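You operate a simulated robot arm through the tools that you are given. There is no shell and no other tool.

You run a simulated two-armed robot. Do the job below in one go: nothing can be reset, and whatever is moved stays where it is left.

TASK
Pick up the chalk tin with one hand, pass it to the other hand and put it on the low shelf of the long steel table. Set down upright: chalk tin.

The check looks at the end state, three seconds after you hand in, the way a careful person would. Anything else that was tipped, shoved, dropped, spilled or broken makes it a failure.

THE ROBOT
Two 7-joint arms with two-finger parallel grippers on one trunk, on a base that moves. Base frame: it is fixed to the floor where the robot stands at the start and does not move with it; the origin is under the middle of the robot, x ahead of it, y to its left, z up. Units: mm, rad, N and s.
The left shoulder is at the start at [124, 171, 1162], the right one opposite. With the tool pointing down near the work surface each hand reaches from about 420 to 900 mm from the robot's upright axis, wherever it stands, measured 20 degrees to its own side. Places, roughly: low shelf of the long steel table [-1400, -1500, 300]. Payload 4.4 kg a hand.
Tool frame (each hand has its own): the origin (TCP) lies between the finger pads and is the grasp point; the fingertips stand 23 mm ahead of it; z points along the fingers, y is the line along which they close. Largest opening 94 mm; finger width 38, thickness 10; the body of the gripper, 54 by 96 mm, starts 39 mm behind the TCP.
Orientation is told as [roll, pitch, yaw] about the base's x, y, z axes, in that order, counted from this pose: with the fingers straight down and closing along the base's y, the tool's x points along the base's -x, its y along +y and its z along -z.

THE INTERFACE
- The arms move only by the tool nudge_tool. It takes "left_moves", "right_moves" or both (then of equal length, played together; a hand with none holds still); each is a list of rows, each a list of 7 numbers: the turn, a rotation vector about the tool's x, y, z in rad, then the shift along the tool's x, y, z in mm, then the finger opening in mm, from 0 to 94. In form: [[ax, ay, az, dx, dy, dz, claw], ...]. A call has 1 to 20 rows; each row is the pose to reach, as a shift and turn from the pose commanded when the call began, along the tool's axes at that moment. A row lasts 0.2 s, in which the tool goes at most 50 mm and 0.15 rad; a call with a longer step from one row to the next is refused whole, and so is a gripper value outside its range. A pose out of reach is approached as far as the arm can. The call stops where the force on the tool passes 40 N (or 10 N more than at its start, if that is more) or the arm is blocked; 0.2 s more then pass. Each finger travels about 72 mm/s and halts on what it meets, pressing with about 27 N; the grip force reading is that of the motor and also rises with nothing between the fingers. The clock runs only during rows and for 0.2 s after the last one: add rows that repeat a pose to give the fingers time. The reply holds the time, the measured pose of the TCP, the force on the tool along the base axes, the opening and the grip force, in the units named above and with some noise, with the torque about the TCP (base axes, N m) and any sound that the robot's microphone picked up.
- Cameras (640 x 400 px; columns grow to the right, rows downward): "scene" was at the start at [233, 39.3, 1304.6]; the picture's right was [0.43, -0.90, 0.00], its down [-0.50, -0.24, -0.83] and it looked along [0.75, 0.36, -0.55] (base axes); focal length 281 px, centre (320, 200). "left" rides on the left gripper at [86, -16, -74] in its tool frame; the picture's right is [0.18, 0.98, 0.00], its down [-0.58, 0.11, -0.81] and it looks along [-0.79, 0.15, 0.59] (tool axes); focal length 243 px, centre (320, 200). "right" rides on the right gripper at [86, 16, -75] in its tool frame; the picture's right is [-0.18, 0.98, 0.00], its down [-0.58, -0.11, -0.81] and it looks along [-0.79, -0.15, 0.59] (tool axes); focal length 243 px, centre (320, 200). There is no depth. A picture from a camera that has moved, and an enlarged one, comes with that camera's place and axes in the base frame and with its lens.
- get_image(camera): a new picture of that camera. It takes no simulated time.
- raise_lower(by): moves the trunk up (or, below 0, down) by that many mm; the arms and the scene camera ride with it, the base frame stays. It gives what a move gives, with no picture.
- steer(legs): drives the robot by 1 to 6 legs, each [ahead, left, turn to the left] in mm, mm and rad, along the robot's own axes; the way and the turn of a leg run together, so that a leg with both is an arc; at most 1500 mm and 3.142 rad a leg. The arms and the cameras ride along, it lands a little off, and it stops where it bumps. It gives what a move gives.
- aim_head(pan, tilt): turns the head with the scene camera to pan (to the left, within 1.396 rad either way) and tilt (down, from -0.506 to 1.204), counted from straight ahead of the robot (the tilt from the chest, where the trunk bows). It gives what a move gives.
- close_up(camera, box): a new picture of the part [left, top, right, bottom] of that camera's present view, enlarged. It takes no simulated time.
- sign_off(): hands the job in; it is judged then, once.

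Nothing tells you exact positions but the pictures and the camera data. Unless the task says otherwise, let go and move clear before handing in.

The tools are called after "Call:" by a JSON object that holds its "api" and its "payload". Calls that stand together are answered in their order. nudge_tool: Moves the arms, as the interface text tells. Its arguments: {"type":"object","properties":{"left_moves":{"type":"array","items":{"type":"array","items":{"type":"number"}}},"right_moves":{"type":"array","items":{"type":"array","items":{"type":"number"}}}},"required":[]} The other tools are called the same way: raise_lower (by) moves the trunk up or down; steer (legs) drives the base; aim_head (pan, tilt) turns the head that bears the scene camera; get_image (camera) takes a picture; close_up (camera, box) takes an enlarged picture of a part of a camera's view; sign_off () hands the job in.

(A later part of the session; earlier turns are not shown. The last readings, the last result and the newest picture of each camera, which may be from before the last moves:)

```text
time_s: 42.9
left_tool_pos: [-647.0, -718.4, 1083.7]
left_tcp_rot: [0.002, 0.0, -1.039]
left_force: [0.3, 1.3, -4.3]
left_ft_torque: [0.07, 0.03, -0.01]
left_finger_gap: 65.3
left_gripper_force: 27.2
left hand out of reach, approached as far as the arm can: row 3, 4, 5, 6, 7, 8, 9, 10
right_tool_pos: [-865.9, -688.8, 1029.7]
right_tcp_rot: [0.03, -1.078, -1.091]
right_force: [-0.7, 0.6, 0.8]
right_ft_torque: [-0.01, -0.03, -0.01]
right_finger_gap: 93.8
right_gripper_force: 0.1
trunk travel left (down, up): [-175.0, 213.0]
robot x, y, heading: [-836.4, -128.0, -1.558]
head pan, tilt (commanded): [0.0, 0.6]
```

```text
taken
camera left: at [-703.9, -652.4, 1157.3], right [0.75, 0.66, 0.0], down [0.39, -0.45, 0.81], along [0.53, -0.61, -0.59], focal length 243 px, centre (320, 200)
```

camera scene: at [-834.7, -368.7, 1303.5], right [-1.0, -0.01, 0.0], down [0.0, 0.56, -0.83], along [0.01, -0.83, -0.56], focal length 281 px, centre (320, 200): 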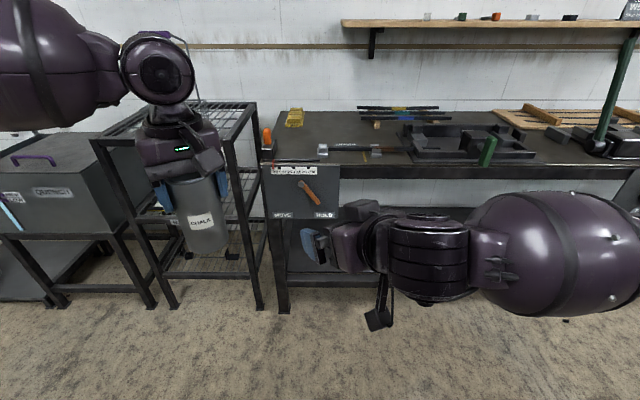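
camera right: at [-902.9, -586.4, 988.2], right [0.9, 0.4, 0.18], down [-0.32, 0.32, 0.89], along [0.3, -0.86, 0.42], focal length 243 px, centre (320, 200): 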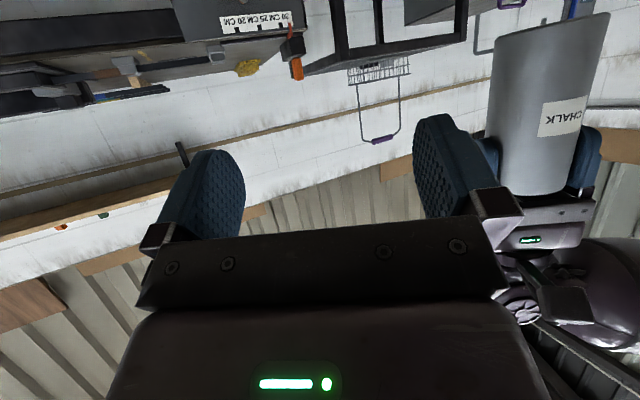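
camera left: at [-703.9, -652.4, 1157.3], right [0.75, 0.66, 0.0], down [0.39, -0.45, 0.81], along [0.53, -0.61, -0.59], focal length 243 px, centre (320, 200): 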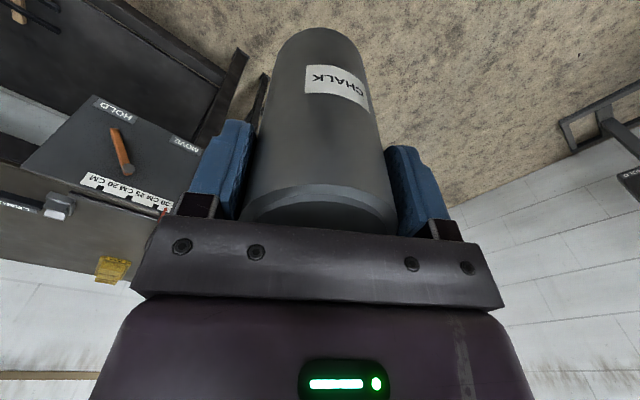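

The left arm reached a limit at [592, 184] in the robot's frame. The tool-down arm reaches farther when lower, so I'll lower the left hand while moving it inward.

Call:
{"api": "nudge_tool", "payload": {"left_moves": [[0, 0, 0, 0, 0, 25, 30], [0, 0, 0, 0, 0, 50, 30], [0, 0, 0, 7, -35, 60, 30], [0, 0, 0, 15, -75, 60, 30], [0, 0, 0, 23, -115, 60, 30], [0, 0, 0, 30, -148, 60, 30], [0, 0, 0, 30, -148, 60, 30]]}}

Call:
{"api": "get_image", "payload": {"camera": "scene"}}

Call:
{"api": "get_image", "payload": {"camera": "right"}}

```text
time_s: 44.5
left_tool_pos: [-655.6, -694.4, 1044.9]
left_tcp_rot: [0.002, 0.0, -1.039]
left_force: [-0.5, 1.0, -4.2]
left_ft_torque: [0.02, -0.01, 0.0]
left_finger_gap: 65.1
left_gripper_force: 26.6
left hand out of reach, approached as far as the arm can: row 1, 2, 3, 4, 5, 6, 7
right_tool_pos: [-865.4, -688.9, 1029.3]
right_tcp_rot: [0.029, -1.078, -1.093]
right_force: [0.2, 0.4, 0.2]
right_ft_torque: [0.01, 0.02, 0.0]
right_finger_gap: 94.0
right_gripper_force: 0.1
trunk travel left (down, up): [-175.0, 213.0]
robot x, y, heading: [-835.3, -129.7, -1.568]
head pan, tilt (commanded): [0.0, 0.6]
```

```text
taken
camera scene: at [-834.8, -369.2, 1303.4], right [-1.0, -0.01, 0.0], down [0.0, 0.57, -0.82], along [0.01, -0.82, -0.57], focal length 281 px, centre (320, 200)
```

scene: 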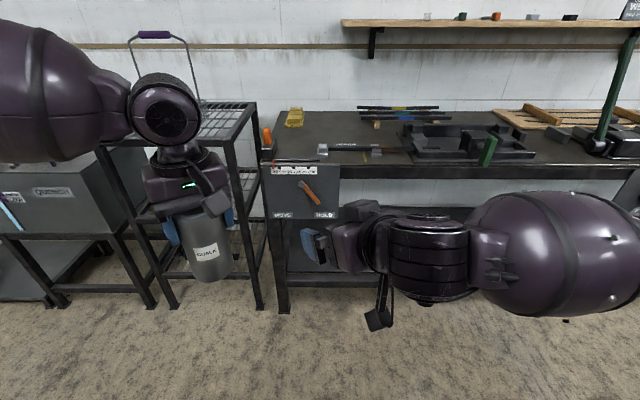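

```text
taken
camera right: at [-903.0, -586.8, 987.9], right [0.9, 0.4, 0.18], down [-0.32, 0.32, 0.89], along [0.3, -0.86, 0.42], focal length 243 px, centre (320, 200)
```

right: 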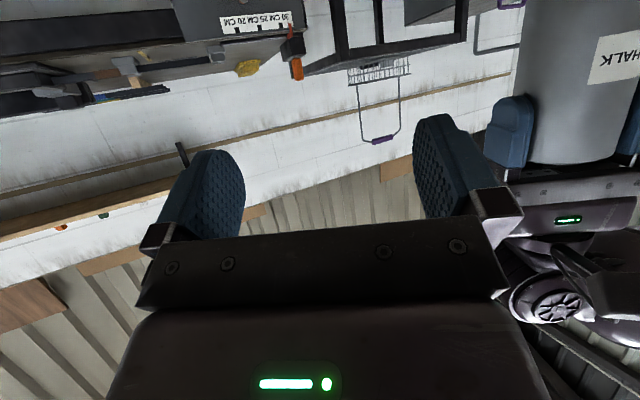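

The left arm's limit appears to come from the +30° yaw. I'll instead rotate the left hand the other way (to about -90°), so its camera faces outward and the right hand can come in pointing left, which suits the right forearm.

Call:
{"api": "nudge_tool", "payload": {"left_moves": [[0, 0, 0.13, 0, 0, 0, 30], [0, 0, 0.27, 0, 0, 0, 30], [0, 0, 0.41, 0, 0, 0, 30], [0, 0, 0.55, 0, 0, 0, 30], [0, 0, 0.69, 0, 0, 0, 30], [0, 0, 0.83, 0, 0, 0, 30], [0, 0, 0.97, 0, 0, 0, 30], [0, 0, 1.11, 0, 0, 0, 30], [0, 0, 1.25, 0, 0, 0, 30], [0, 0, 1.39, 0, 0, 0, 30], [0, 0, 1.53, 0, 0, 0, 30], [0, 0, 1.67, 0, 0, 0, 30], [0, 0, 1.81, 0, 0, 0, 30], [0, 0, 1.95, 0, 0, 0, 30], [0, 0, 2.09, 0, 0, 0, 30], [0, 0, 2.09, 0, 0, 0, 30]]}}

Call:
{"api": "get_image", "payload": {"camera": "scene"}}

```text
time_s: 47.9
left_tool_pos: [-651.9, -696.4, 1055.1]
left_tcp_rot: [-0.002, -0.001, -3.132]
left_force: [1.1, -0.3, -5.0]
left_ft_torque: [-0.01, 0.0, 0.01]
left_finger_gap: 65.2
left_gripper_force: 26.8
left hand out of reach, approached as far as the arm can: row 4, 6, 7, 8, 9, 10, 11, 12, 13, 14, 15, 16
right_tool_pos: [-865.3, -689.4, 1030.3]
right_tcp_rot: [0.029, -1.079, -1.091]
right_force: [0.1, -0.4, 0.7]
right_ft_torque: [-0.01, 0.01, -0.05]
right_finger_gap: 94.0
right_gripper_force: 0.1
trunk travel left (down, up): [-175.0, 213.0]
robot x, y, heading: [-833.5, -128.6, -1.564]
head pan, tilt (commanded): [0.0, 0.6]
```

```text
taken
camera scene: at [-834.0, -369.1, 1303.4], right [-1.0, -0.01, 0.0], down [0.0, 0.57, -0.82], along [0.01, -0.82, -0.57], focal length 281 px, centre (320, 200)
```

scene: 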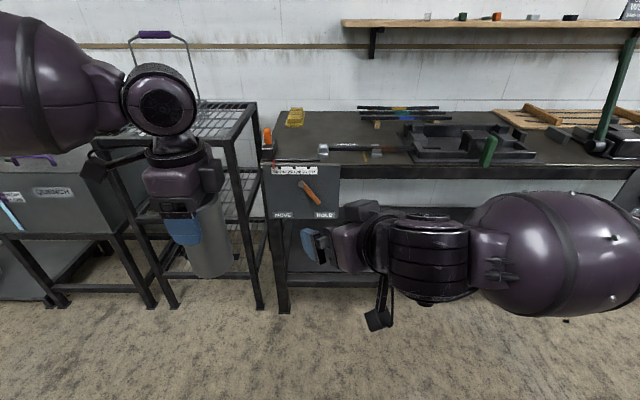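

The left hand yawed fine, but at this spot it is at its reach limit. I'll move the tin back toward the comfortable region [480, 160] and see whether it reports in reach with this yaw.

Call:
{"api": "nudge_tool", "payload": {"left_moves": [[0, 0, 0, 0, 0, -20, 30], [0, 0, 0, 0, 0, -40, 30], [0, 0, 0, 0, 0, -60, 30], [0, 0, 0, 0, 0, -60, 30]]}}

```text
time_s: 48.9
left_tool_pos: [-650.3, -696.4, 1115.6]
left_tcp_rot: [-0.001, 0.0, -3.132]
left_force: [0.3, 0.0, -4.5]
left_ft_torque: [0.01, 0.0, -0.02]
left_finger_gap: 65.4
left_gripper_force: 26.7
right_tool_pos: [-866.3, -690.0, 1028.4]
right_tcp_rot: [0.032, -1.077, -1.09]
right_force: [-0.3, 1.3, -0.6]
right_ft_torque: [0.03, 0.0, -0.02]
right_finger_gap: 94.0
right_gripper_force: 0.2
trunk travel left (down, up): [-175.0, 213.0]
robot x, y, heading: [-837.9, -130.1, -1.565]
head pan, tilt (commanded): [0.0, 0.6]
```

Raising to z=1116 is within reach, so the limit is on the low side. I'll try moving inward/forward at this height toward [640, 60].

Call:
{"api": "nudge_tool", "payload": {"left_moves": [[0, 0, 0, -20, 15, 0, 30], [0, 0, 0, -50, 35, 0, 30], [0, 0, 0, -80, 50, 0, 30], [0, 0, 0, -110, 65, 0, 30], [0, 0, 0, -125, 70, 0, 30], [0, 0, 0, -125, 70, 0, 30]]}}

Call:
{"api": "get_image", "payload": {"camera": "scene"}}

Call:
{"api": "get_image", "payload": {"camera": "right"}}

```text
time_s: 50.2
left_tool_pos: [-661.7, -702.6, 1115.7]
left_tcp_rot: [-0.003, 0.0, -3.131]
left_force: [0.5, 0.0, -3.9]
left_ft_torque: [0.01, -0.01, -0.03]
left_finger_gap: 65.3
left_gripper_force: 27.1
left hand out of reach, approached as far as the arm can: row 1, 2, 3, 4, 5, 6
right_tool_pos: [-865.8, -688.8, 1030.3]
right_tcp_rot: [0.03, -1.078, -1.091]
right_force: [-0.5, 0.2, -0.5]
right_ft_torque: [-0.02, 0.02, -0.01]
right_finger_gap: 94.0
right_gripper_force: 0.1
trunk travel left (down, up): [-175.0, 213.0]
robot x, y, heading: [-833.7, -127.3, -1.562]
head pan, tilt (commanded): [0.0, 0.6]
```

```text
taken
camera scene: at [-834.8, -369.1, 1303.4], right [-1.0, -0.01, 0.0], down [0.0, 0.57, -0.82], along [0.01, -0.82, -0.57], focal length 281 px, centre (320, 200)
```

scene: 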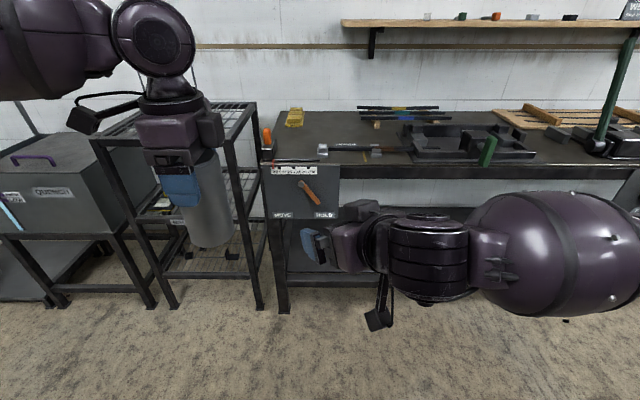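

```text
taken
camera right: at [-903.0, -586.7, 988.0], right [0.9, 0.4, 0.18], down [-0.32, 0.32, 0.89], along [0.3, -0.86, 0.42], focal length 243 px, centre (320, 200)
```

right: 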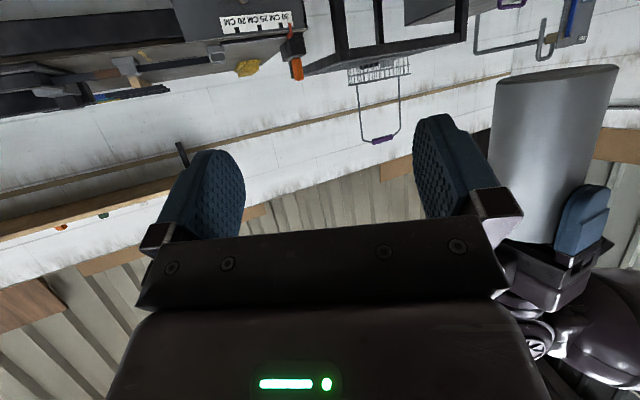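

The left arm won't come further inward, so the right hand will go to it: I'll swing the right hand to point left (yaw 90°, 25° down) with a stand-off of ~120 mm to the right of the tin at [577, 167].

Call:
{"api": "nudge_tool", "payload": {"right_moves": [[-0.106, -0.0047, -0.0547, -5.3, 5.6, 2.7, 94], [-0.212, -0.0095, -0.1095, -10.7, 11.2, 5.3, 94], [-0.318, -0.0142, -0.1642, -16, 16.9, 8, 94], [-0.424, -0.0189, -0.219, -21.3, 22.5, 10.6, 94], [-0.5299, -0.0237, -0.2737, -26.7, 28.1, 13.3, 94], [-0.6359, -0.0284, -0.3285, -32, 33.7, 15.9, 94], [-0.7419, -0.0331, -0.3832, -37.3, 39.4, 18.6, 94], [-0.8479, -0.0379, -0.438, -42.7, 45, 21.2, 94], [-0.9539, -0.0426, -0.4927, -48, 50.6, 23.9, 94], [-0.9539, -0.0426, -0.4927, -48, 50.6, 23.9, 94]]}}

Call:
{"api": "get_image", "payload": {"camera": "scene"}}

Call:
{"api": "get_image", "payload": {"camera": "right"}}

```text
time_s: 52.5
left_tool_pos: [-663.0, -703.7, 1114.9]
left_tcp_rot: [-0.001, 0.0, -3.13]
left_force: [-0.7, -0.4, -4.8]
left_ft_torque: [0.0, -0.03, -0.02]
left_finger_gap: 65.3
left_gripper_force: 26.5
right_tool_pos: [-800.8, -703.9, 1062.4]
right_tcp_rot: [0.0, -1.135, 0.007]
right_force: [-0.4, -0.3, 0.2]
right_ft_torque: [0.01, 0.01, 0.02]
right_finger_gap: 94.0
right_gripper_force: 0.1
trunk travel left (down, up): [-175.0, 213.0]
robot x, y, heading: [-836.1, -129.5, -1.564]
head pan, tilt (commanded): [0.0, 0.6]
```

```text
taken
camera scene: at [-835.2, -369.3, 1303.3], right [-1.0, -0.01, 0.0], down [0.0, 0.57, -0.82], along [0.0, -0.82, -0.57], focal length 281 px, centre (320, 200)
```

scene: 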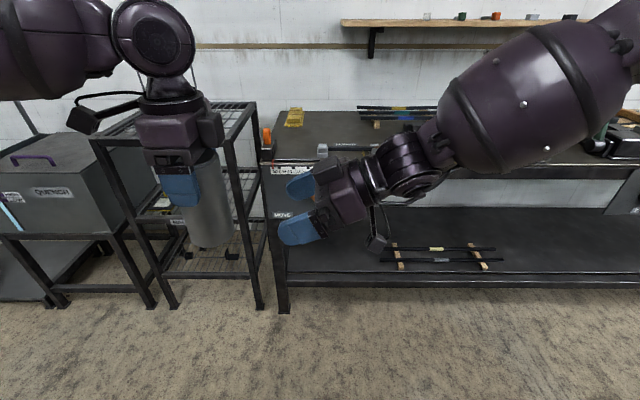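

```text
taken
camera right: at [-905.9, -687.4, 1014.4], right [0.07, 0.98, 0.17], down [-0.48, -0.11, 0.87], along [0.87, -0.14, 0.47], focal length 243 px, centre (320, 200)
```

right: 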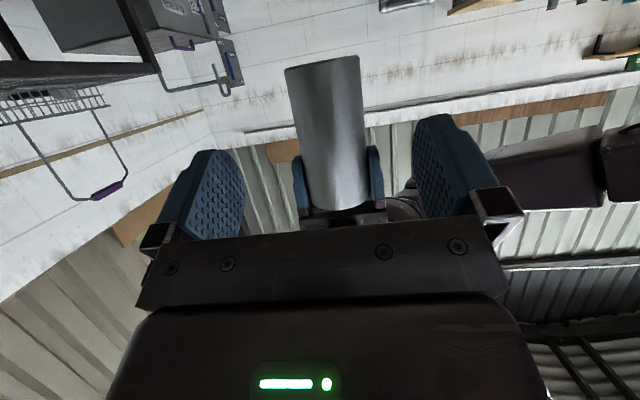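

The right hand now points left at the tin exactly as intended. I'll check lateral alignment in an enlarged right-camera view before closing in.

Call:
{"api": "close_up", "payload": {"camera": "right", "box": [200, 40, 440, 240]}}

Call:
{"api": "close_up", "payload": {"camera": "scene", "box": [100, 80, 420, 280]}}

```text
2.00 times, centred on (320, 140) of right
camera zoom: at [-905.9, -687.4, 1014.4], right [0.07, 0.98, 0.17], down [-0.48, -0.11, 0.87], along [0.87, -0.14, 0.47], focal length 485 px, centre (320, 320)
```

zoom: 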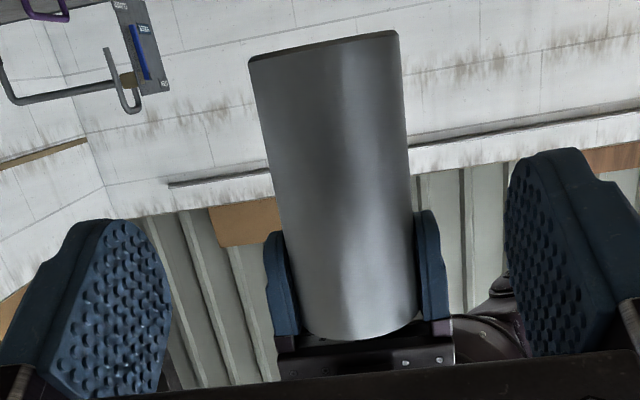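

```text
2.00 times, centred on (260, 180) of scene
camera zoom: at [-835.2, -369.3, 1303.3], right [-1.0, -0.01, 0.0], down [0.0, 0.57, -0.82], along [0.0, -0.82, -0.57], focal length 562 px, centre (440, 240)
```

zoom: 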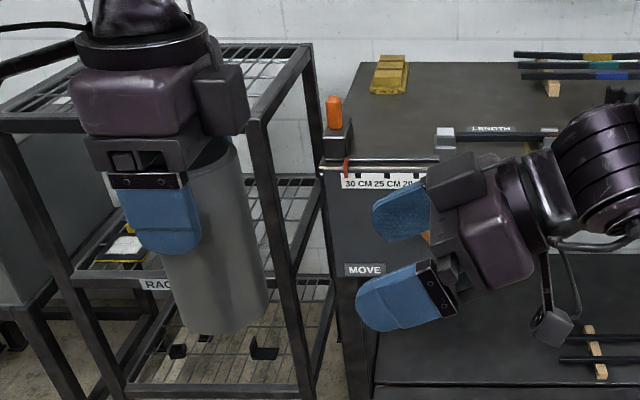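

Lateral alignment is good (tin y ≈ -703.6, hand -703.9). I notice a box on top of each gripper body, so I'll flatten the approach to 20° for clearance and advance most of the way, then re-check.

Call:
{"api": "nudge_tool", "payload": {"right_moves": [[0, -0.0436, 0, -5, 0, 12, 94], [0, -0.0873, 0, -15, 0, 35, 94], [0, -0.0873, 0, -27, 0, 62, 94], [0, -0.0873, 0, -37.9, 0, 87.1, 94], [0, -0.0873, 0, -37.9, 0, 87.1, 94]]}}

Call:
{"api": "close_up", "payload": {"camera": "scene", "box": [100, 80, 420, 280]}}

Call:
{"api": "get_image", "payload": {"camera": "right"}}

Call:
{"api": "get_image", "payload": {"camera": "left"}}

```text
time_s: 53.6
left_tool_pos: [-662.7, -703.4, 1114.3]
left_tcp_rot: [0.0, 0.002, -3.13]
left_force: [-1.2, -0.6, -4.3]
left_ft_torque: [-0.06, 0.01, 0.01]
left_finger_gap: 65.5
left_gripper_force: 27.4
right_tool_pos: [-706.2, -702.2, 1061.3]
right_tcp_rot: [0.0, -1.221, 0.01]
right_force: [-1.1, 0.2, -0.4]
right_ft_torque: [0.04, -0.04, -0.04]
right_finger_gap: 94.4
right_gripper_force: 0.0
trunk travel left (down, up): [-175.0, 213.0]
robot x, y, heading: [-835.5, -130.4, -1.569]
head pan, tilt (commanded): [0.0, 0.6]
```

```text
2.00 times, centred on (260, 180) of scene
camera zoom: at [-835.2, -368.8, 1303.5], right [-1.0, -0.01, 0.0], down [0.0, 0.56, -0.83], along [0.01, -0.83, -0.56], focal length 562 px, centre (440, 240)
```

zoom: 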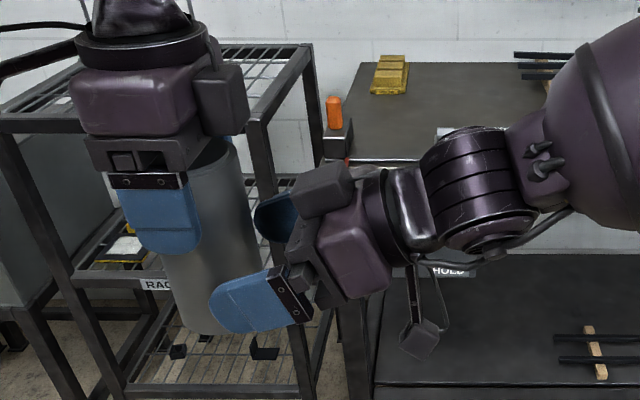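

```text
taken
camera right: at [-806.6, -686.3, 1003.3], right [0.05, 0.98, 0.17], down [-0.56, -0.11, 0.82], along [0.83, -0.14, 0.54], focal length 243 px, centre (320, 200)
```

right: 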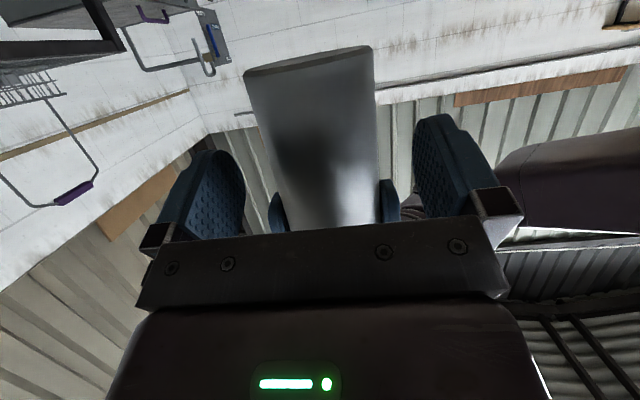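

```text
taken
camera left: at [-575.4, -686.0, 1189.8], right [0.19, -0.98, 0.0], down [-0.58, -0.12, 0.81], along [-0.79, -0.16, -0.59], focal length 243 px, centre (320, 200)
```

left: 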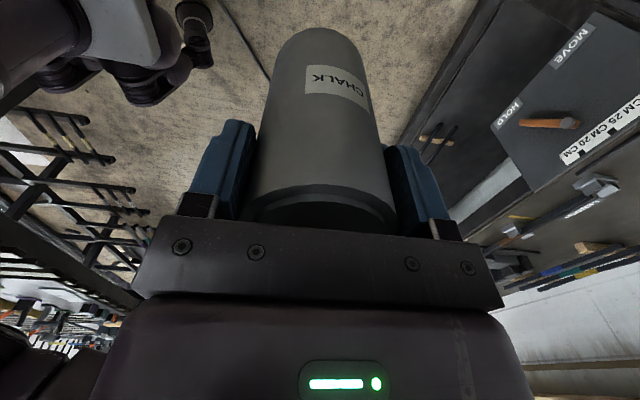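

Clearances look right: the near right finger straddles the lower tin and the gripper box will end ~5 mm short of the tin. Advancing the final 28 mm slowly.

Call:
{"api": "nudge_tool", "payload": {"right_moves": [[0, 0, 0, -2, 0, 7, 94], [0, 0, 0, -4, 0, 14, 94], [0, 0, 0, -6, 0, 21, 94], [0, 0, 0, -7.7, 0, 27, 94], [0, 0, 0, -7.7, 0, 27, 94]]}}

Call:
{"api": "close_up", "payload": {"camera": "scene", "box": [100, 80, 340, 280]}}

Call:
{"api": "close_up", "payload": {"camera": "right", "box": [140, 0, 540, 250]}}

```text
time_s: 54.9
left_tool_pos: [-661.0, -703.1, 1114.6]
left_tcp_rot: [-0.003, 0.0, -3.132]
left_force: [-1.2, -0.3, -4.9]
left_ft_torque: [0.01, -0.06, 0.01]
left_finger_gap: 65.5
left_gripper_force: 26.9
right_tool_pos: [-678.9, -701.8, 1057.2]
right_tcp_rot: [-0.001, -1.223, 0.011]
right_force: [-0.3, 0.4, 0.0]
right_ft_torque: [0.02, -0.01, -0.03]
right_finger_gap: 94.2
right_gripper_force: 0.0
trunk travel left (down, up): [-175.0, 213.0]
robot x, y, heading: [-837.5, -128.7, -1.561]
head pan, tilt (commanded): [0.0, 0.6]
```

```text
2.00 times, centred on (220, 180) of scene
camera zoom: at [-834.9, -369.1, 1303.4], right [-1.0, -0.01, 0.0], down [0.0, 0.57, -0.82], along [0.01, -0.82, -0.57], focal length 562 px, centre (520, 240)
```

zoom: 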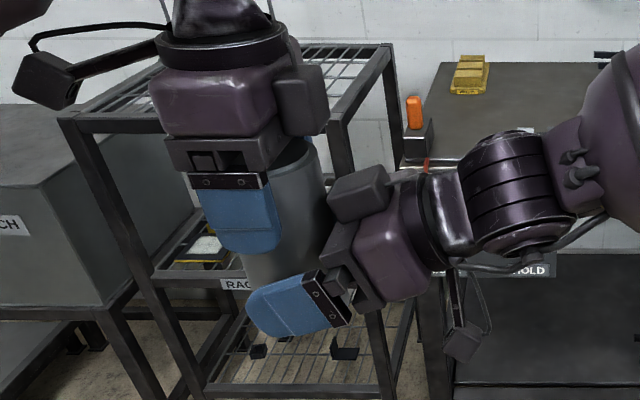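

```text
1.60 times, centred on (340, 125) of right
camera zoom: at [-777.9, -685.8, 1000.3], right [0.05, 0.98, 0.17], down [-0.56, -0.11, 0.82], along [0.83, -0.14, 0.54], focal length 388 px, centre (288, 320)
```

zoom: 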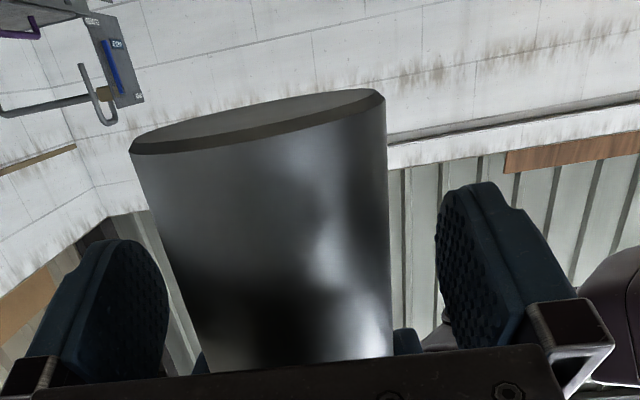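

The right hand straddles the tin with clearance all round. Closing the right fingers while the left still holds.

Call:
{"api": "nudge_tool", "payload": {"right_moves": [[0, 0, 0, 0, 0, 0, 80], [0, 0, 0, 0, 0, 0, 66], [0, 0, 0, 0, 0, 0, 30], [0, 0, 0, 0, 0, 0, 30], [0, 0, 0, 0, 0, 0, 30], [0, 0, 0, 0, 0, 0, 30]]}}

Call:
{"api": "close_up", "payload": {"camera": "scene", "box": [100, 80, 340, 280]}}

Call:
{"api": "close_up", "payload": {"camera": "right", "box": [140, 0, 540, 250]}}

```text
time_s: 56.2
left_tool_pos: [-662.2, -701.8, 1115.1]
left_tcp_rot: [0.0, 0.001, -3.132]
left_force: [-4.7, 17.3, -0.4]
left_ft_torque: [0.31, 0.14, -0.15]
left_finger_gap: 65.4
left_gripper_force: 26.9
right_tool_pos: [-678.6, -702.8, 1057.2]
right_tcp_rot: [-0.001, -1.22, 0.007]
right_force: [4.7, -16.1, 0.7]
right_ft_torque: [0.63, 0.14, -0.13]
right_finger_gap: 65.3
right_gripper_force: 26.7
trunk travel left (down, up): [-175.0, 213.0]
robot x, y, heading: [-837.9, -130.4, -1.566]
head pan, tilt (commanded): [0.0, 0.6]
```

```text
2.00 times, centred on (220, 180) of scene
camera zoom: at [-834.8, -369.1, 1303.4], right [-1.0, -0.01, 0.0], down [0.0, 0.57, -0.82], along [0.01, -0.82, -0.57], focal length 562 px, centre (520, 240)
```

zoom: 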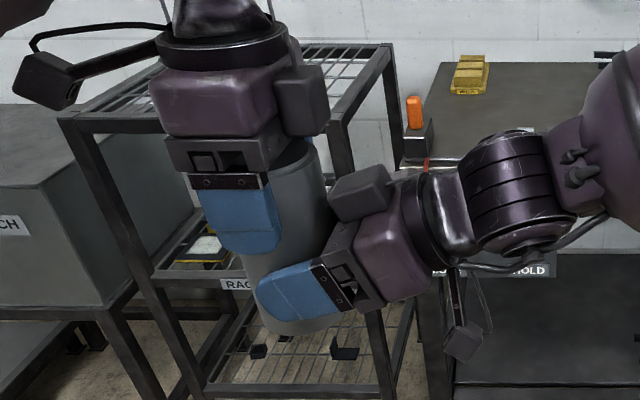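

```text
1.60 times, centred on (340, 125) of right
camera zoom: at [-778.3, -686.5, 1000.3], right [0.06, 0.98, 0.17], down [-0.56, -0.11, 0.82], along [0.83, -0.14, 0.54], focal length 388 px, centre (288, 320)
```

zoom: 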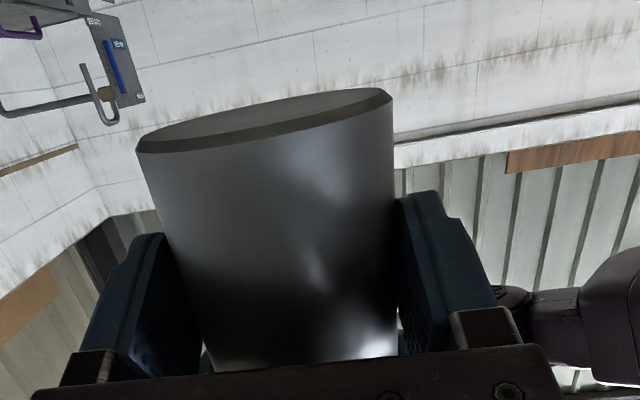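

Both hands hold the tin (65.3 mm each) with a small internal side load of ~16 N. I'll relieve that with a 0.8 mm shift, then open the left hand.

Call:
{"api": "nudge_tool", "payload": {"right_moves": [[0, 0, 0, 0, -0.8, 0, 30], [0, 0, 0, 0, -0.8, 0, 30]]}}

```text
time_s: 56.9
left_tool_pos: [-662.2, -704.2, 1114.0]
left_tcp_rot: [0.0, 0.0, -3.131]
left_force: [-7.1, 16.8, -1.6]
left_ft_torque: [0.41, 0.19, 0.05]
left_finger_gap: 64.9
left_gripper_force: 27.0
right_tool_pos: [-678.0, -703.1, 1056.8]
right_tcp_rot: [-0.001, -1.222, 0.009]
right_force: [6.5, -17.1, -0.2]
right_ft_torque: [0.59, 0.24, -0.27]
right_finger_gap: 65.0
right_gripper_force: 27.1
trunk travel left (down, up): [-175.0, 213.0]
robot x, y, heading: [-834.2, -129.5, -1.566]
head pan, tilt (commanded): [0.0, 0.6]
```

The load stays (both grippers squeeze along the same axis), which is fine. Opening the left fingers now while the right holds still.

Call:
{"api": "nudge_tool", "payload": {"left_moves": [[0, 0, 0, 0, 0, 0, 68], [0, 0, 0, 0, 0, 0, 78], [0, 0, 0, 0, 0, 0, 94], [0, 0, 0, 0, 0, 0, 94], [0, 0, 0, 0, 0, 0, 94]]}}

Call:
{"api": "close_up", "payload": {"camera": "scene", "box": [100, 80, 340, 280]}}

Call:
{"api": "get_image", "payload": {"camera": "left"}}

```text
time_s: 58.0
left_tool_pos: [-661.0, -702.6, 1115.0]
left_tcp_rot: [-0.001, -0.001, -3.131]
left_force: [0.1, -0.1, -0.1]
left_ft_torque: [0.02, -0.01, 0.02]
left_finger_gap: 94.0
left_gripper_force: 0.1
right_tool_pos: [-678.5, -703.5, 1056.7]
right_tcp_rot: [-0.003, -1.22, 0.011]
right_force: [-0.4, -0.7, 0.7]
right_ft_torque: [-0.01, 0.02, 0.0]
right_finger_gap: 65.1
right_gripper_force: 27.1
trunk travel left (down, up): [-175.0, 213.0]
robot x, y, heading: [-838.2, -127.6, -1.558]
head pan, tilt (commanded): [0.0, 0.6]
```

```text
2.00 times, centred on (220, 180) of scene
camera zoom: at [-834.8, -369.1, 1303.4], right [-1.0, -0.01, 0.0], down [0.0, 0.57, -0.82], along [0.01, -0.82, -0.57], focal length 562 px, centre (520, 240)
```

zoom: 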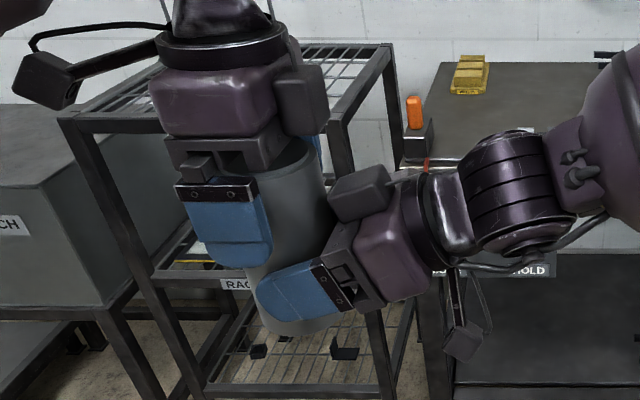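

```text
taken
camera left: at [-574.9, -686.3, 1189.5], right [0.19, -0.98, 0.0], down [-0.58, -0.12, 0.81], along [-0.79, -0.16, -0.59], focal length 243 px, centre (320, 200)
```

left: 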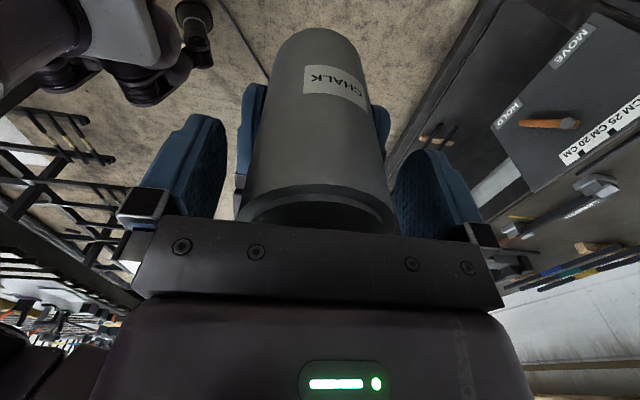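

The tin is now held by the right hand only. I'll raise the left hand straight up off the lid.

Call:
{"api": "nudge_tool", "payload": {"left_moves": [[0, 0, 0, 0, 0, -10, 94], [0, 0, 0, 0, 0, -22, 94], [0, 0, 0, 0, 0, -36, 94], [0, 0, 0, 0, 0, -36, 94]]}}

Call:
{"api": "get_image", "payload": {"camera": "left"}}

```text
time_s: 59.0
left_tool_pos: [-660.4, -702.6, 1149.7]
left_tcp_rot: [-0.001, 0.0, -3.131]
left_force: [0.6, 1.4, 0.6]
left_ft_torque: [0.04, -0.03, -0.01]
left_finger_gap: 94.0
left_gripper_force: 0.1
right_tool_pos: [-678.9, -703.9, 1057.2]
right_tcp_rot: [-0.001, -1.22, 0.01]
right_force: [0.5, -0.1, 0.7]
right_ft_torque: [0.0, 0.06, -0.01]
right_finger_gap: 64.9
right_gripper_force: 26.8
trunk travel left (down, up): [-175.0, 213.0]
robot x, y, heading: [-834.9, -128.1, -1.557]
head pan, tilt (commanded): [0.0, 0.6]
```

```text
taken
camera left: at [-572.5, -685.4, 1224.4], right [0.2, -0.98, 0.0], down [-0.58, -0.12, 0.81], along [-0.79, -0.16, -0.59], focal length 243 px, centre (320, 200)
```

left: 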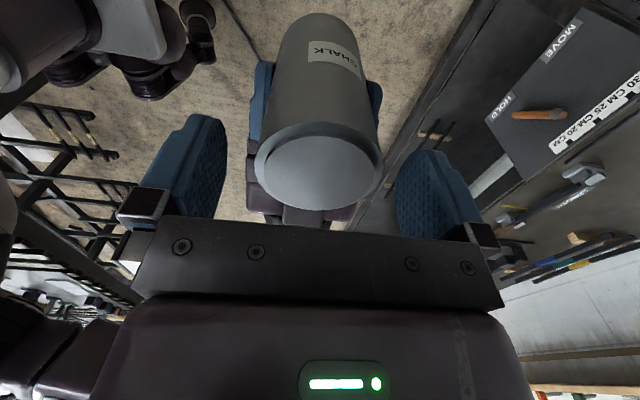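

The left hand is rising cleanly with the tin staying in the right hand. Continuing up.

Call:
{"api": "nudge_tool", "payload": {"left_moves": [[0, 0, 0, 0, 0, -14, 94], [0, 0, 0, 0, 0, -28, 94], [0, 0, 0, 0, 0, -42, 94], [0, 0, 0, 0, 0, -42, 94]]}}

Call:
{"api": "get_image", "payload": {"camera": "left"}}

Call:
{"api": "get_image", "payload": {"camera": "scene"}}

```text
time_s: 60.0
left_tool_pos: [-658.4, -702.2, 1193.7]
left_tcp_rot: [-0.002, 0.001, -3.13]
left_force: [-0.1, 0.0, 0.3]
left_ft_torque: [-0.01, 0.01, -0.03]
left_finger_gap: 94.0
left_gripper_force: 0.0
right_tool_pos: [-679.7, -702.9, 1056.0]
right_tcp_rot: [0.0, -1.222, 0.01]
right_force: [0.5, -0.1, 0.0]
right_ft_torque: [-0.01, 0.06, 0.0]
right_finger_gap: 65.1
right_gripper_force: 27.6
trunk travel left (down, up): [-175.0, 213.0]
robot x, y, heading: [-836.3, -127.7, -1.565]
head pan, tilt (commanded): [0.0, 0.6]
```

```text
taken
camera left: at [-573.0, -685.4, 1268.3], right [0.19, -0.98, 0.0], down [-0.58, -0.12, 0.81], along [-0.79, -0.16, -0.59], focal length 243 px, centre (320, 200)
```

left: 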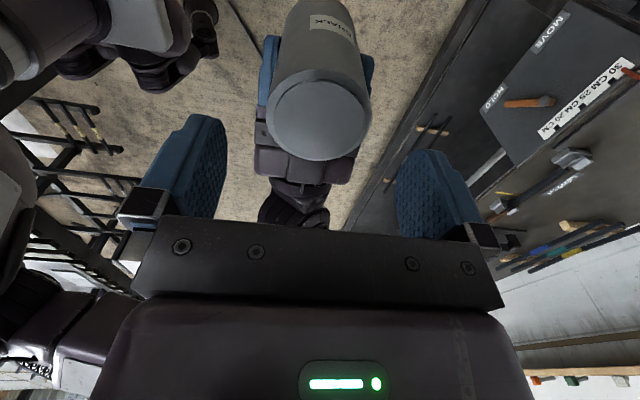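

```text
taken
camera scene: at [-834.7, -369.3, 1303.3], right [-1.0, -0.01, 0.0], down [0.0, 0.57, -0.82], along [0.01, -0.82, -0.57], focal length 281 px, centre (320, 200)
```

scene: 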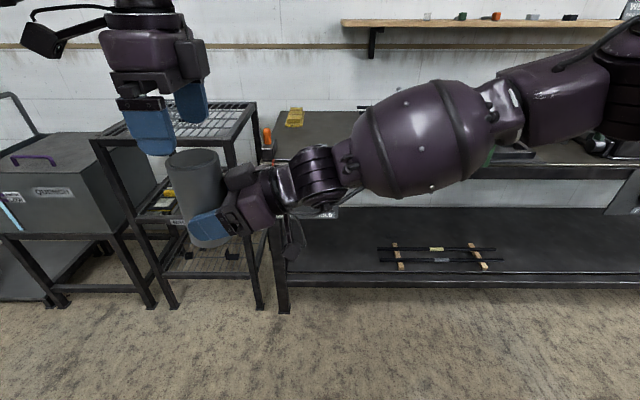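

The handover is done; the tin sits upright in the right hand. I'll park the left hand back out to the left, clear of everything.

Call:
{"api": "nudge_tool", "payload": {"left_moves": [[0, 0, 0, 30, 0, -10, 94], [0, 0, 0, 70, -10, -10, 94], [0, 0, 0, 110, -40, -10, 94], [0, 0, 0, 150, -70, -10, 94], [0, 0, 0, 190, -100, -10, 94], [0, 0, 0, 228, -130, -10, 94], [0, 0, 0, 228, -144, -10, 94]]}}

Call:
{"api": "get_image", "payload": {"camera": "scene"}}

Call:
{"api": "get_image", "payload": {"camera": "left"}}

```text
time_s: 61.6
left_tool_pos: [-432.5, -557.8, 1202.1]
left_tcp_rot: [-0.002, 0.001, -3.134]
left_force: [-0.4, 0.6, -0.3]
left_ft_torque: [0.0, 0.03, 0.02]
left_finger_gap: 94.0
left_gripper_force: 0.0
right_tool_pos: [-678.6, -702.3, 1056.2]
right_tcp_rot: [-0.002, -1.22, 0.011]
right_force: [0.2, 0.6, 1.0]
right_ft_torque: [0.02, 0.06, 0.02]
right_finger_gap: 65.2
right_gripper_force: 27.0
trunk travel left (down, up): [-175.0, 213.0]
robot x, y, heading: [-837.1, -130.9, -1.564]
head pan, tilt (commanded): [0.0, 0.6]
```

```text
taken
camera scene: at [-835.5, -369.1, 1303.4], right [-1.0, -0.01, 0.0], down [0.0, 0.57, -0.82], along [0.0, -0.82, -0.57], focal length 281 px, centre (320, 200)
```

scene: 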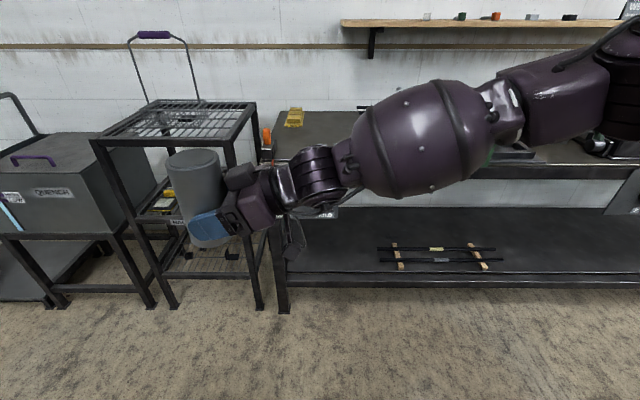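

```text
taken
camera left: at [-346.6, -540.8, 1277.6], right [0.19, -0.98, 0.0], down [-0.58, -0.12, 0.81], along [-0.79, -0.16, -0.59], focal length 243 px, centre (320, 200)
```

left: 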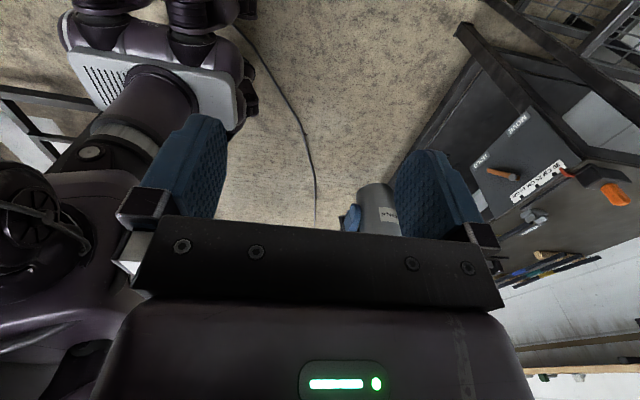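

The left camera now shows my own base. Let me zoom there to learn its footprint and find the obstacle behind.

Call:
{"api": "close_up", "payload": {"camera": "left", "box": [0, 0, 400, 250]}}

```text
1.60 times, centred on (200, 125) of left
camera zoom: at [-346.6, -540.8, 1277.6], right [0.19, -0.98, 0.0], down [-0.58, -0.12, 0.81], along [-0.79, -0.16, -0.59], focal length 388 px, centre (512, 320)
```

zoom: 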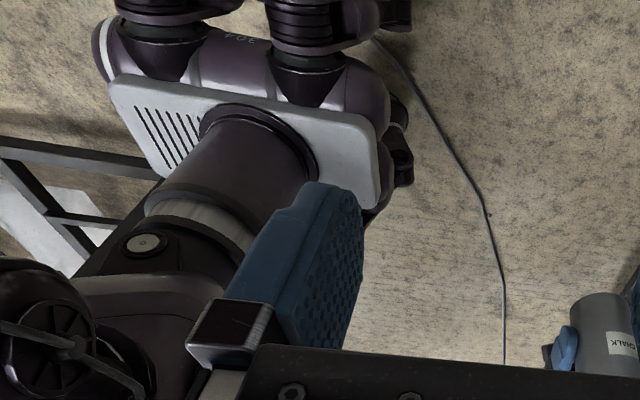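

My base is compact and the hand-held tin is fine. Next I'll move the right hand to the right and forward while yawing it about the vertical (tin stays upright) to find a posture suited to reaching the shelf.

Call:
{"api": "nudge_tool", "payload": {"right_moves": [[0.098, 0, 0.036, 15, -8, -27, 30], [0.197, 0, 0.072, 30, -15, -54, 30], [0.295, 0, 0.108, 46, -23, -82, 30], [0.393, 0, 0.144, 61, -30, -109, 30], [0.492, 0, 0.179, 76, -38, -136, 30], [0.59, 0, 0.215, 91, -46, -163, 30], [0.689, 0, 0.251, 107, -53, -191, 30], [0.787, 0, 0.287, 122, -61, -218, 30], [0.885, 0, 0.323, 137, -68, -245, 30], [0.984, 0, 0.359, 152.5, -76, -272, 30], [0.984, 0, 0.359, 152.5, -76, -272, 30]]}}

Call:
{"api": "get_image", "payload": {"camera": "scene"}}

```text
time_s: 64.0
left_tool_pos: [-433.6, -557.4, 1202.9]
left_tcp_rot: [-0.001, 0.0, -3.132]
left_force: [-0.8, 0.6, 0.0]
left_ft_torque: [0.02, 0.0, -0.02]
left_finger_gap: 94.2
left_gripper_force: 0.0
right_tool_pos: [-984.6, -781.5, 1004.9]
right_tcp_rot: [-0.002, -1.222, -1.039]
right_force: [0.3, -0.3, 0.7]
right_ft_torque: [0.06, 0.01, 0.0]
right_finger_gap: 65.0
right_gripper_force: 26.8
trunk travel left (down, up): [-175.0, 213.0]
robot x, y, heading: [-838.9, -128.9, -1.565]
head pan, tilt (commanded): [0.0, 0.6]
```

```text
taken
camera scene: at [-834.6, -369.1, 1303.4], right [-1.0, -0.01, 0.0], down [0.0, 0.57, -0.82], along [0.01, -0.82, -0.57], focal length 281 px, centre (320, 200)
```

scene: 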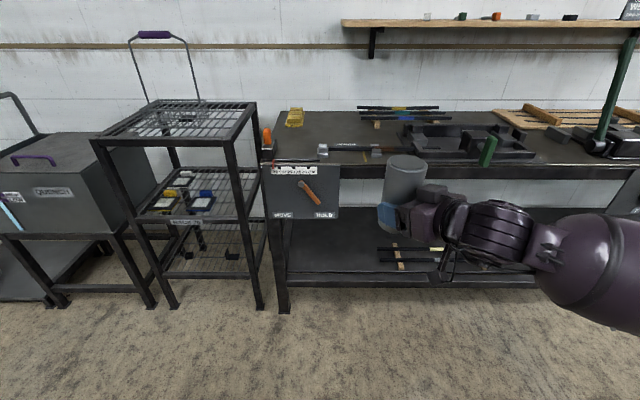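

Everything reachable and upright. Now lowering the trunk fully to bring the arm down toward shelf height (we're still in the open aisle).

Call:
{"api": "raise_lower", "payload": {"by": -175}}

Call:
{"api": "get_image", "payload": {"camera": "scene"}}

Call:
{"api": "get_image", "payload": {"camera": "left"}}

```text
time_s: 66.0
left_tool_pos: [-434.4, -555.1, 1028.1]
left_tcp_rot: [0.001, 0.0, -3.133]
left_force: [-0.1, -0.2, 0.5]
left_ft_torque: [-0.01, -0.02, 0.0]
left_finger_gap: 94.2
left_gripper_force: 0.2
right_tool_pos: [-985.5, -780.4, 791.6]
right_tcp_rot: [0.121, -1.13, -1.15]
right_force: [0.4, -0.3, 0.8]
right_ft_torque: [0.07, 0.02, 0.02]
right_finger_gap: 64.8
right_gripper_force: 27.1
trunk travel left (down, up): [0.0, 388.0]
robot x, y, heading: [-834.9, -126.9, -1.567]
head pan, tilt (commanded): [0.0, 0.6]
```

```text
taken
camera scene: at [-834.0, -522.5, 1092.0], right [-1.0, -0.01, 0.0], down [0.0, 0.56, -0.83], along [0.01, -0.83, -0.56], focal length 281 px, centre (320, 200)
```

scene: 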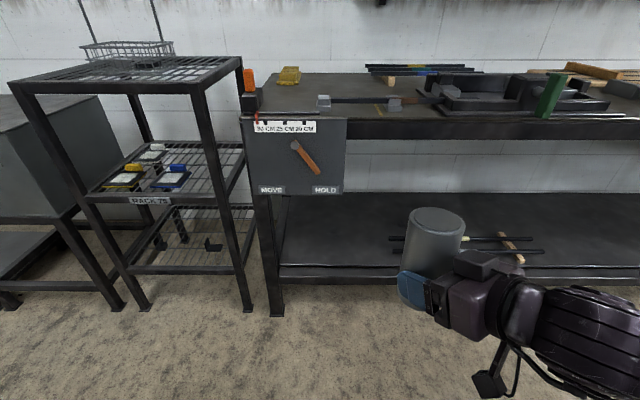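

```text
taken
camera left: at [-346.6, -538.1, 1103.1], right [0.19, -0.98, 0.0], down [-0.58, -0.11, 0.81], along [-0.79, -0.16, -0.59], focal length 243 px, centre (320, 200)
```

left: 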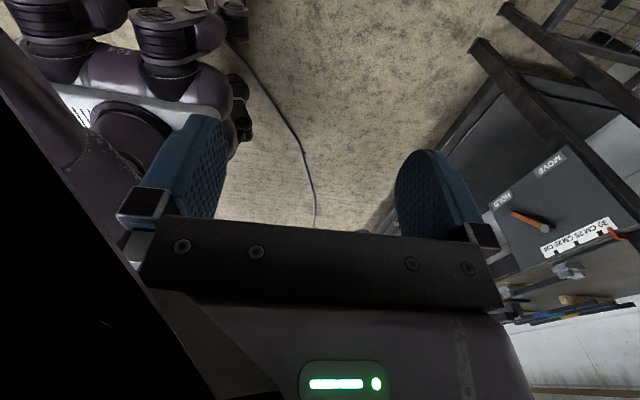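

Lowering the trunk pushed the right arm to a limit and tilted the tin ~6°. I'll move the hand forward and right into easier reach while restoring it to exactly upright.

Call:
{"api": "nudge_tool", "payload": {"right_moves": [[0.0, 0.0, 0.0, -9, -34, 16, 30], [0.03, -0.023, -0.001, -18, -67, 31, 30], [0.06, -0.046, -0.003, -28, -100, 47, 30], [0.09, -0.07, -0.004, -37, -134, 63, 30], [0.121, -0.092, -0.0056, -37, -134, 63, 30], [0.121, -0.092, -0.0056, -37, -134, 63, 30]]}}

Call:
{"api": "get_image", "payload": {"camera": "scene"}}

```text
time_s: 67.4
left_tool_pos: [-432.5, -555.2, 1027.7]
left_tcp_rot: [-0.002, 0.0, -3.132]
left_force: [-0.4, 0.8, 0.1]
left_ft_torque: [-0.01, 0.01, 0.01]
left_finger_gap: 93.9
left_gripper_force: 0.1
right_tool_pos: [-1063.1, -912.0, 791.1]
right_tcp_rot: [0.002, -1.221, -1.153]
right_force: [-0.2, 0.8, -0.5]
right_ft_torque: [0.03, -0.05, 0.01]
right_finger_gap: 65.3
right_gripper_force: 26.7
trunk travel left (down, up): [0.0, 388.0]
robot x, y, heading: [-833.8, -129.3, -1.559]
head pan, tilt (commanded): [0.0, 0.6]
```

```text
taken
camera scene: at [-834.0, -523.0, 1091.8], right [-1.0, -0.01, 0.0], down [0.0, 0.57, -0.82], along [0.01, -0.82, -0.57], focal length 281 px, centre (320, 200)
```

scene: 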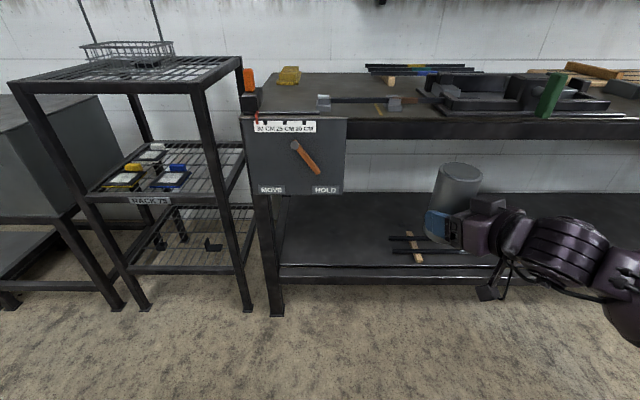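

Upright again. Let me zoom in on the shelf to pin down its front edge, surface height and the tongs' extent.

Call:
{"api": "close_up", "payload": {"camera": "scene", "box": [240, 170, 520, 345]}}

Call:
{"api": "close_up", "payload": {"camera": "scene", "box": [240, 220, 400, 320]}}

```text
2.29 times, centred on (380, 258) of scene
camera zoom: at [-834.0, -523.0, 1091.8], right [-1.0, -0.01, 0.0], down [0.0, 0.57, -0.82], along [0.01, -0.82, -0.57], focal length 643 px, centre (183, 69)
```

zoom: 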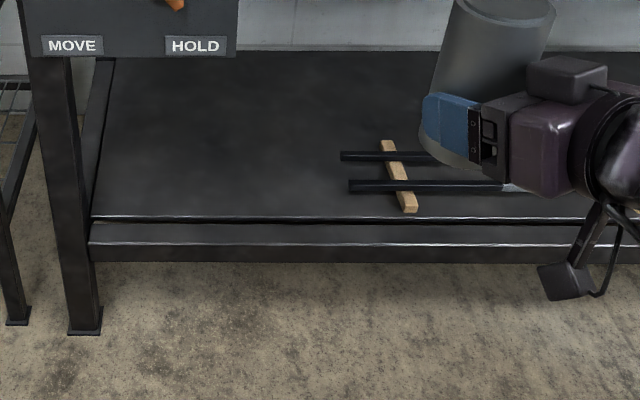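

```text
4.00 times, centred on (320, 270) of scene
camera zoom: at [-834.0, -523.0, 1091.8], right [-1.0, -0.01, 0.0], down [0.0, 0.57, -0.82], along [0.01, -0.82, -0.57], focal length 1125 px, centre (320, -80)
```

zoom: 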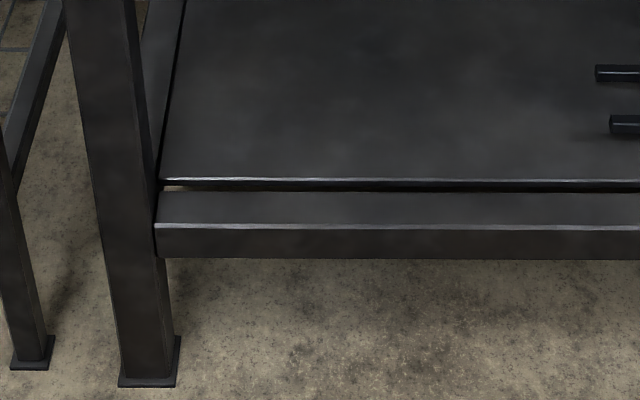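

Geometry so far: shelf plate top ≈ z 267–280 with its front edge at y≈-1284, a front bar (y -1240…-1284, top z≈248), and tongs starting at x≈-1122. I'll aim for the tin at about x=-1010, y=-1332. First I test how low the right hand goes, here in the aisle.

Call:
{"api": "nudge_tool", "payload": {"right_moves": [[0.03, 0, 0.011, 37.6, 0, 13.7, 30], [0.06, 0, 0.022, 75, 0, 27.4, 30], [0.09, 0, 0.033, 113, 0, 41, 30], [0.12, 0, 0.044, 150, 0, 55, 30], [0.15, 0, 0.055, 188, 0, 68.5, 30], [0.15, 0, 0.055, 188, 0, 68.5, 30]]}}

Call:
{"api": "get_image", "payload": {"camera": "scene"}}

```text
time_s: 68.8
left_tool_pos: [-434.4, -555.6, 1027.7]
left_tcp_rot: [-0.001, 0.002, -3.132]
left_force: [0.4, 1.0, 0.2]
left_ft_torque: [0.01, 0.0, -0.02]
left_finger_gap: 93.7
left_gripper_force: 0.1
right_tool_pos: [-1072.6, -914.2, 592.8]
right_tcp_rot: [0.017, -1.221, -1.319]
right_force: [0.1, -0.1, 0.3]
right_ft_torque: [0.03, -0.02, 0.01]
right_finger_gap: 64.9
right_gripper_force: 27.2
right hand out of reach, approached as far as the arm can: row 5, 6
trunk travel left (down, up): [0.0, 388.0]
robot x, y, heading: [-838.1, -128.0, -1.57]
head pan, tilt (commanded): [0.0, 0.6]
```

```text
taken
camera scene: at [-833.9, -523.0, 1091.8], right [-1.0, -0.01, 0.0], down [0.0, 0.57, -0.82], along [0.01, -0.82, -0.57], focal length 281 px, centre (320, 200)
```

scene: 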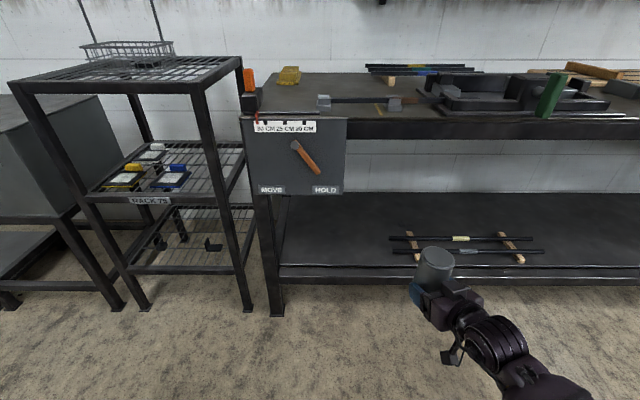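

It reached z≈593 with the limit just beginning to bite. I'll probe further forward and lower.

Call:
{"api": "nudge_tool", "payload": {"right_moves": [[0.006, 0, 0, 10, -7, 31, 30], [0.012, 0, 0, 20, -13, 62, 30], [0.017, 0, 0, 30, -20, 93, 30], [0.017, 0, 0, 30, -20, 93, 30]]}}

```text
time_s: 69.8
left_tool_pos: [-433.7, -556.3, 1027.3]
left_tcp_rot: [-0.002, 0.0, -3.132]
left_force: [0.2, -0.2, -0.7]
left_ft_torque: [0.02, 0.01, 0.0]
left_finger_gap: 93.9
left_gripper_force: 0.0
right_tool_pos: [-1072.2, -995.3, 531.1]
right_tcp_rot: [-0.013, -1.219, -1.312]
right_force: [0.7, 0.6, -0.3]
right_ft_torque: [0.01, 0.01, 0.02]
right_finger_gap: 65.0
right_gripper_force: 27.6
trunk travel left (down, up): [0.0, 388.0]
robot x, y, heading: [-836.2, -124.1, -1.562]
head pan, tilt (commanded): [0.0, 0.6]
```

Within reach and upright at z=531. Continuing straight down.

Call:
{"api": "nudge_tool", "payload": {"right_moves": [[-0.006, 0, 0, 31, 0, 11.4, 30], [-0.013, 0, 0, 63, 0, 23, 30], [-0.013, 0, 0, 94, 0, 34.3, 30], [-0.013, 0, 0, 94, 0, 34.3, 30]]}}

Call:
{"api": "get_image", "payload": {"camera": "scene"}}

```text
time_s: 70.8
left_tool_pos: [-434.1, -555.4, 1028.6]
left_tcp_rot: [0.0, 0.002, -3.133]
left_force: [0.2, 0.7, 0.0]
left_ft_torque: [-0.02, -0.01, -0.02]
left_finger_gap: 94.1
left_gripper_force: 0.1
right_tool_pos: [-1072.8, -994.1, 430.8]
right_tcp_rot: [-0.001, -1.222, -1.31]
right_force: [0.5, 0.6, 1.2]
right_ft_torque: [0.07, 0.01, 0.01]
right_finger_gap: 65.1
right_gripper_force: 27.7
trunk travel left (down, up): [0.0, 388.0]
robot x, y, heading: [-835.3, -129.1, -1.561]
head pan, tilt (commanded): [0.0, 0.6]
```

```text
taken
camera scene: at [-834.0, -523.0, 1091.8], right [-1.0, -0.01, 0.0], down [0.0, 0.57, -0.82], along [0.01, -0.82, -0.57], focal length 281 px, centre (320, 200)
```

scene: 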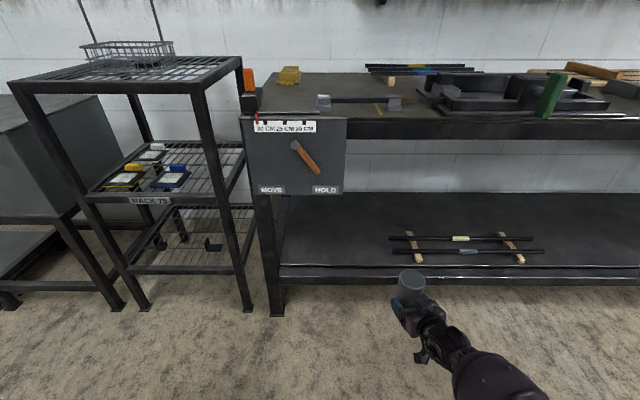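

Very good—exact pose at z=431. Now I'll yaw the hand to point straight at the shelf and test the final height (~z 320), still in the aisle.

Call:
{"api": "nudge_tool", "payload": {"right_moves": [[0.0613, 0, 0.0224, 26, 0, 9.5, 30], [0.1226, 0, 0.0447, 52, 0, 19, 30], [0.1839, 0, 0.0671, 78, 0, 28.5, 30], [0.2452, 0, 0.0894, 103, 0, 37.6, 30], [0.2452, 0, 0.0894, 103, 0, 37.6, 30]]}}

Call:
{"api": "get_image", "payload": {"camera": "scene"}}

```text
time_s: 72.0
left_tool_pos: [-433.5, -555.5, 1028.3]
left_tcp_rot: [-0.002, -0.001, -3.133]
left_force: [-0.3, 0.7, 0.4]
left_ft_torque: [-0.01, 0.01, 0.0]
left_finger_gap: 94.0
left_gripper_force: 0.1
right_tool_pos: [-1104.6, -979.4, 337.2]
right_tcp_rot: [0.002, -1.222, -1.526]
right_force: [-0.3, 0.5, 0.4]
right_ft_torque: [0.07, -0.02, -0.02]
right_finger_gap: 65.1
right_gripper_force: 27.3
right hand out of reach, approached as far as the arm can: row 1, 2, 3, 4, 5
trunk travel left (down, up): [0.0, 388.0]
robot x, y, heading: [-838.8, -128.7, -1.563]
head pan, tilt (commanded): [0.0, 0.6]
```

```text
taken
camera scene: at [-833.9, -523.0, 1091.8], right [-1.0, -0.01, 0.0], down [0.0, 0.57, -0.82], along [0.01, -0.82, -0.57], focal length 281 px, centre (320, 200)
```

scene: 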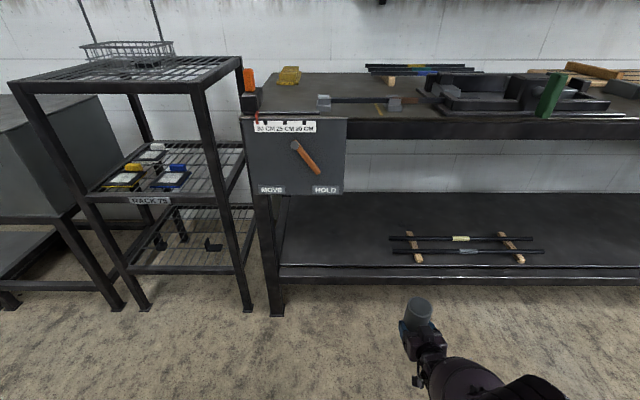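

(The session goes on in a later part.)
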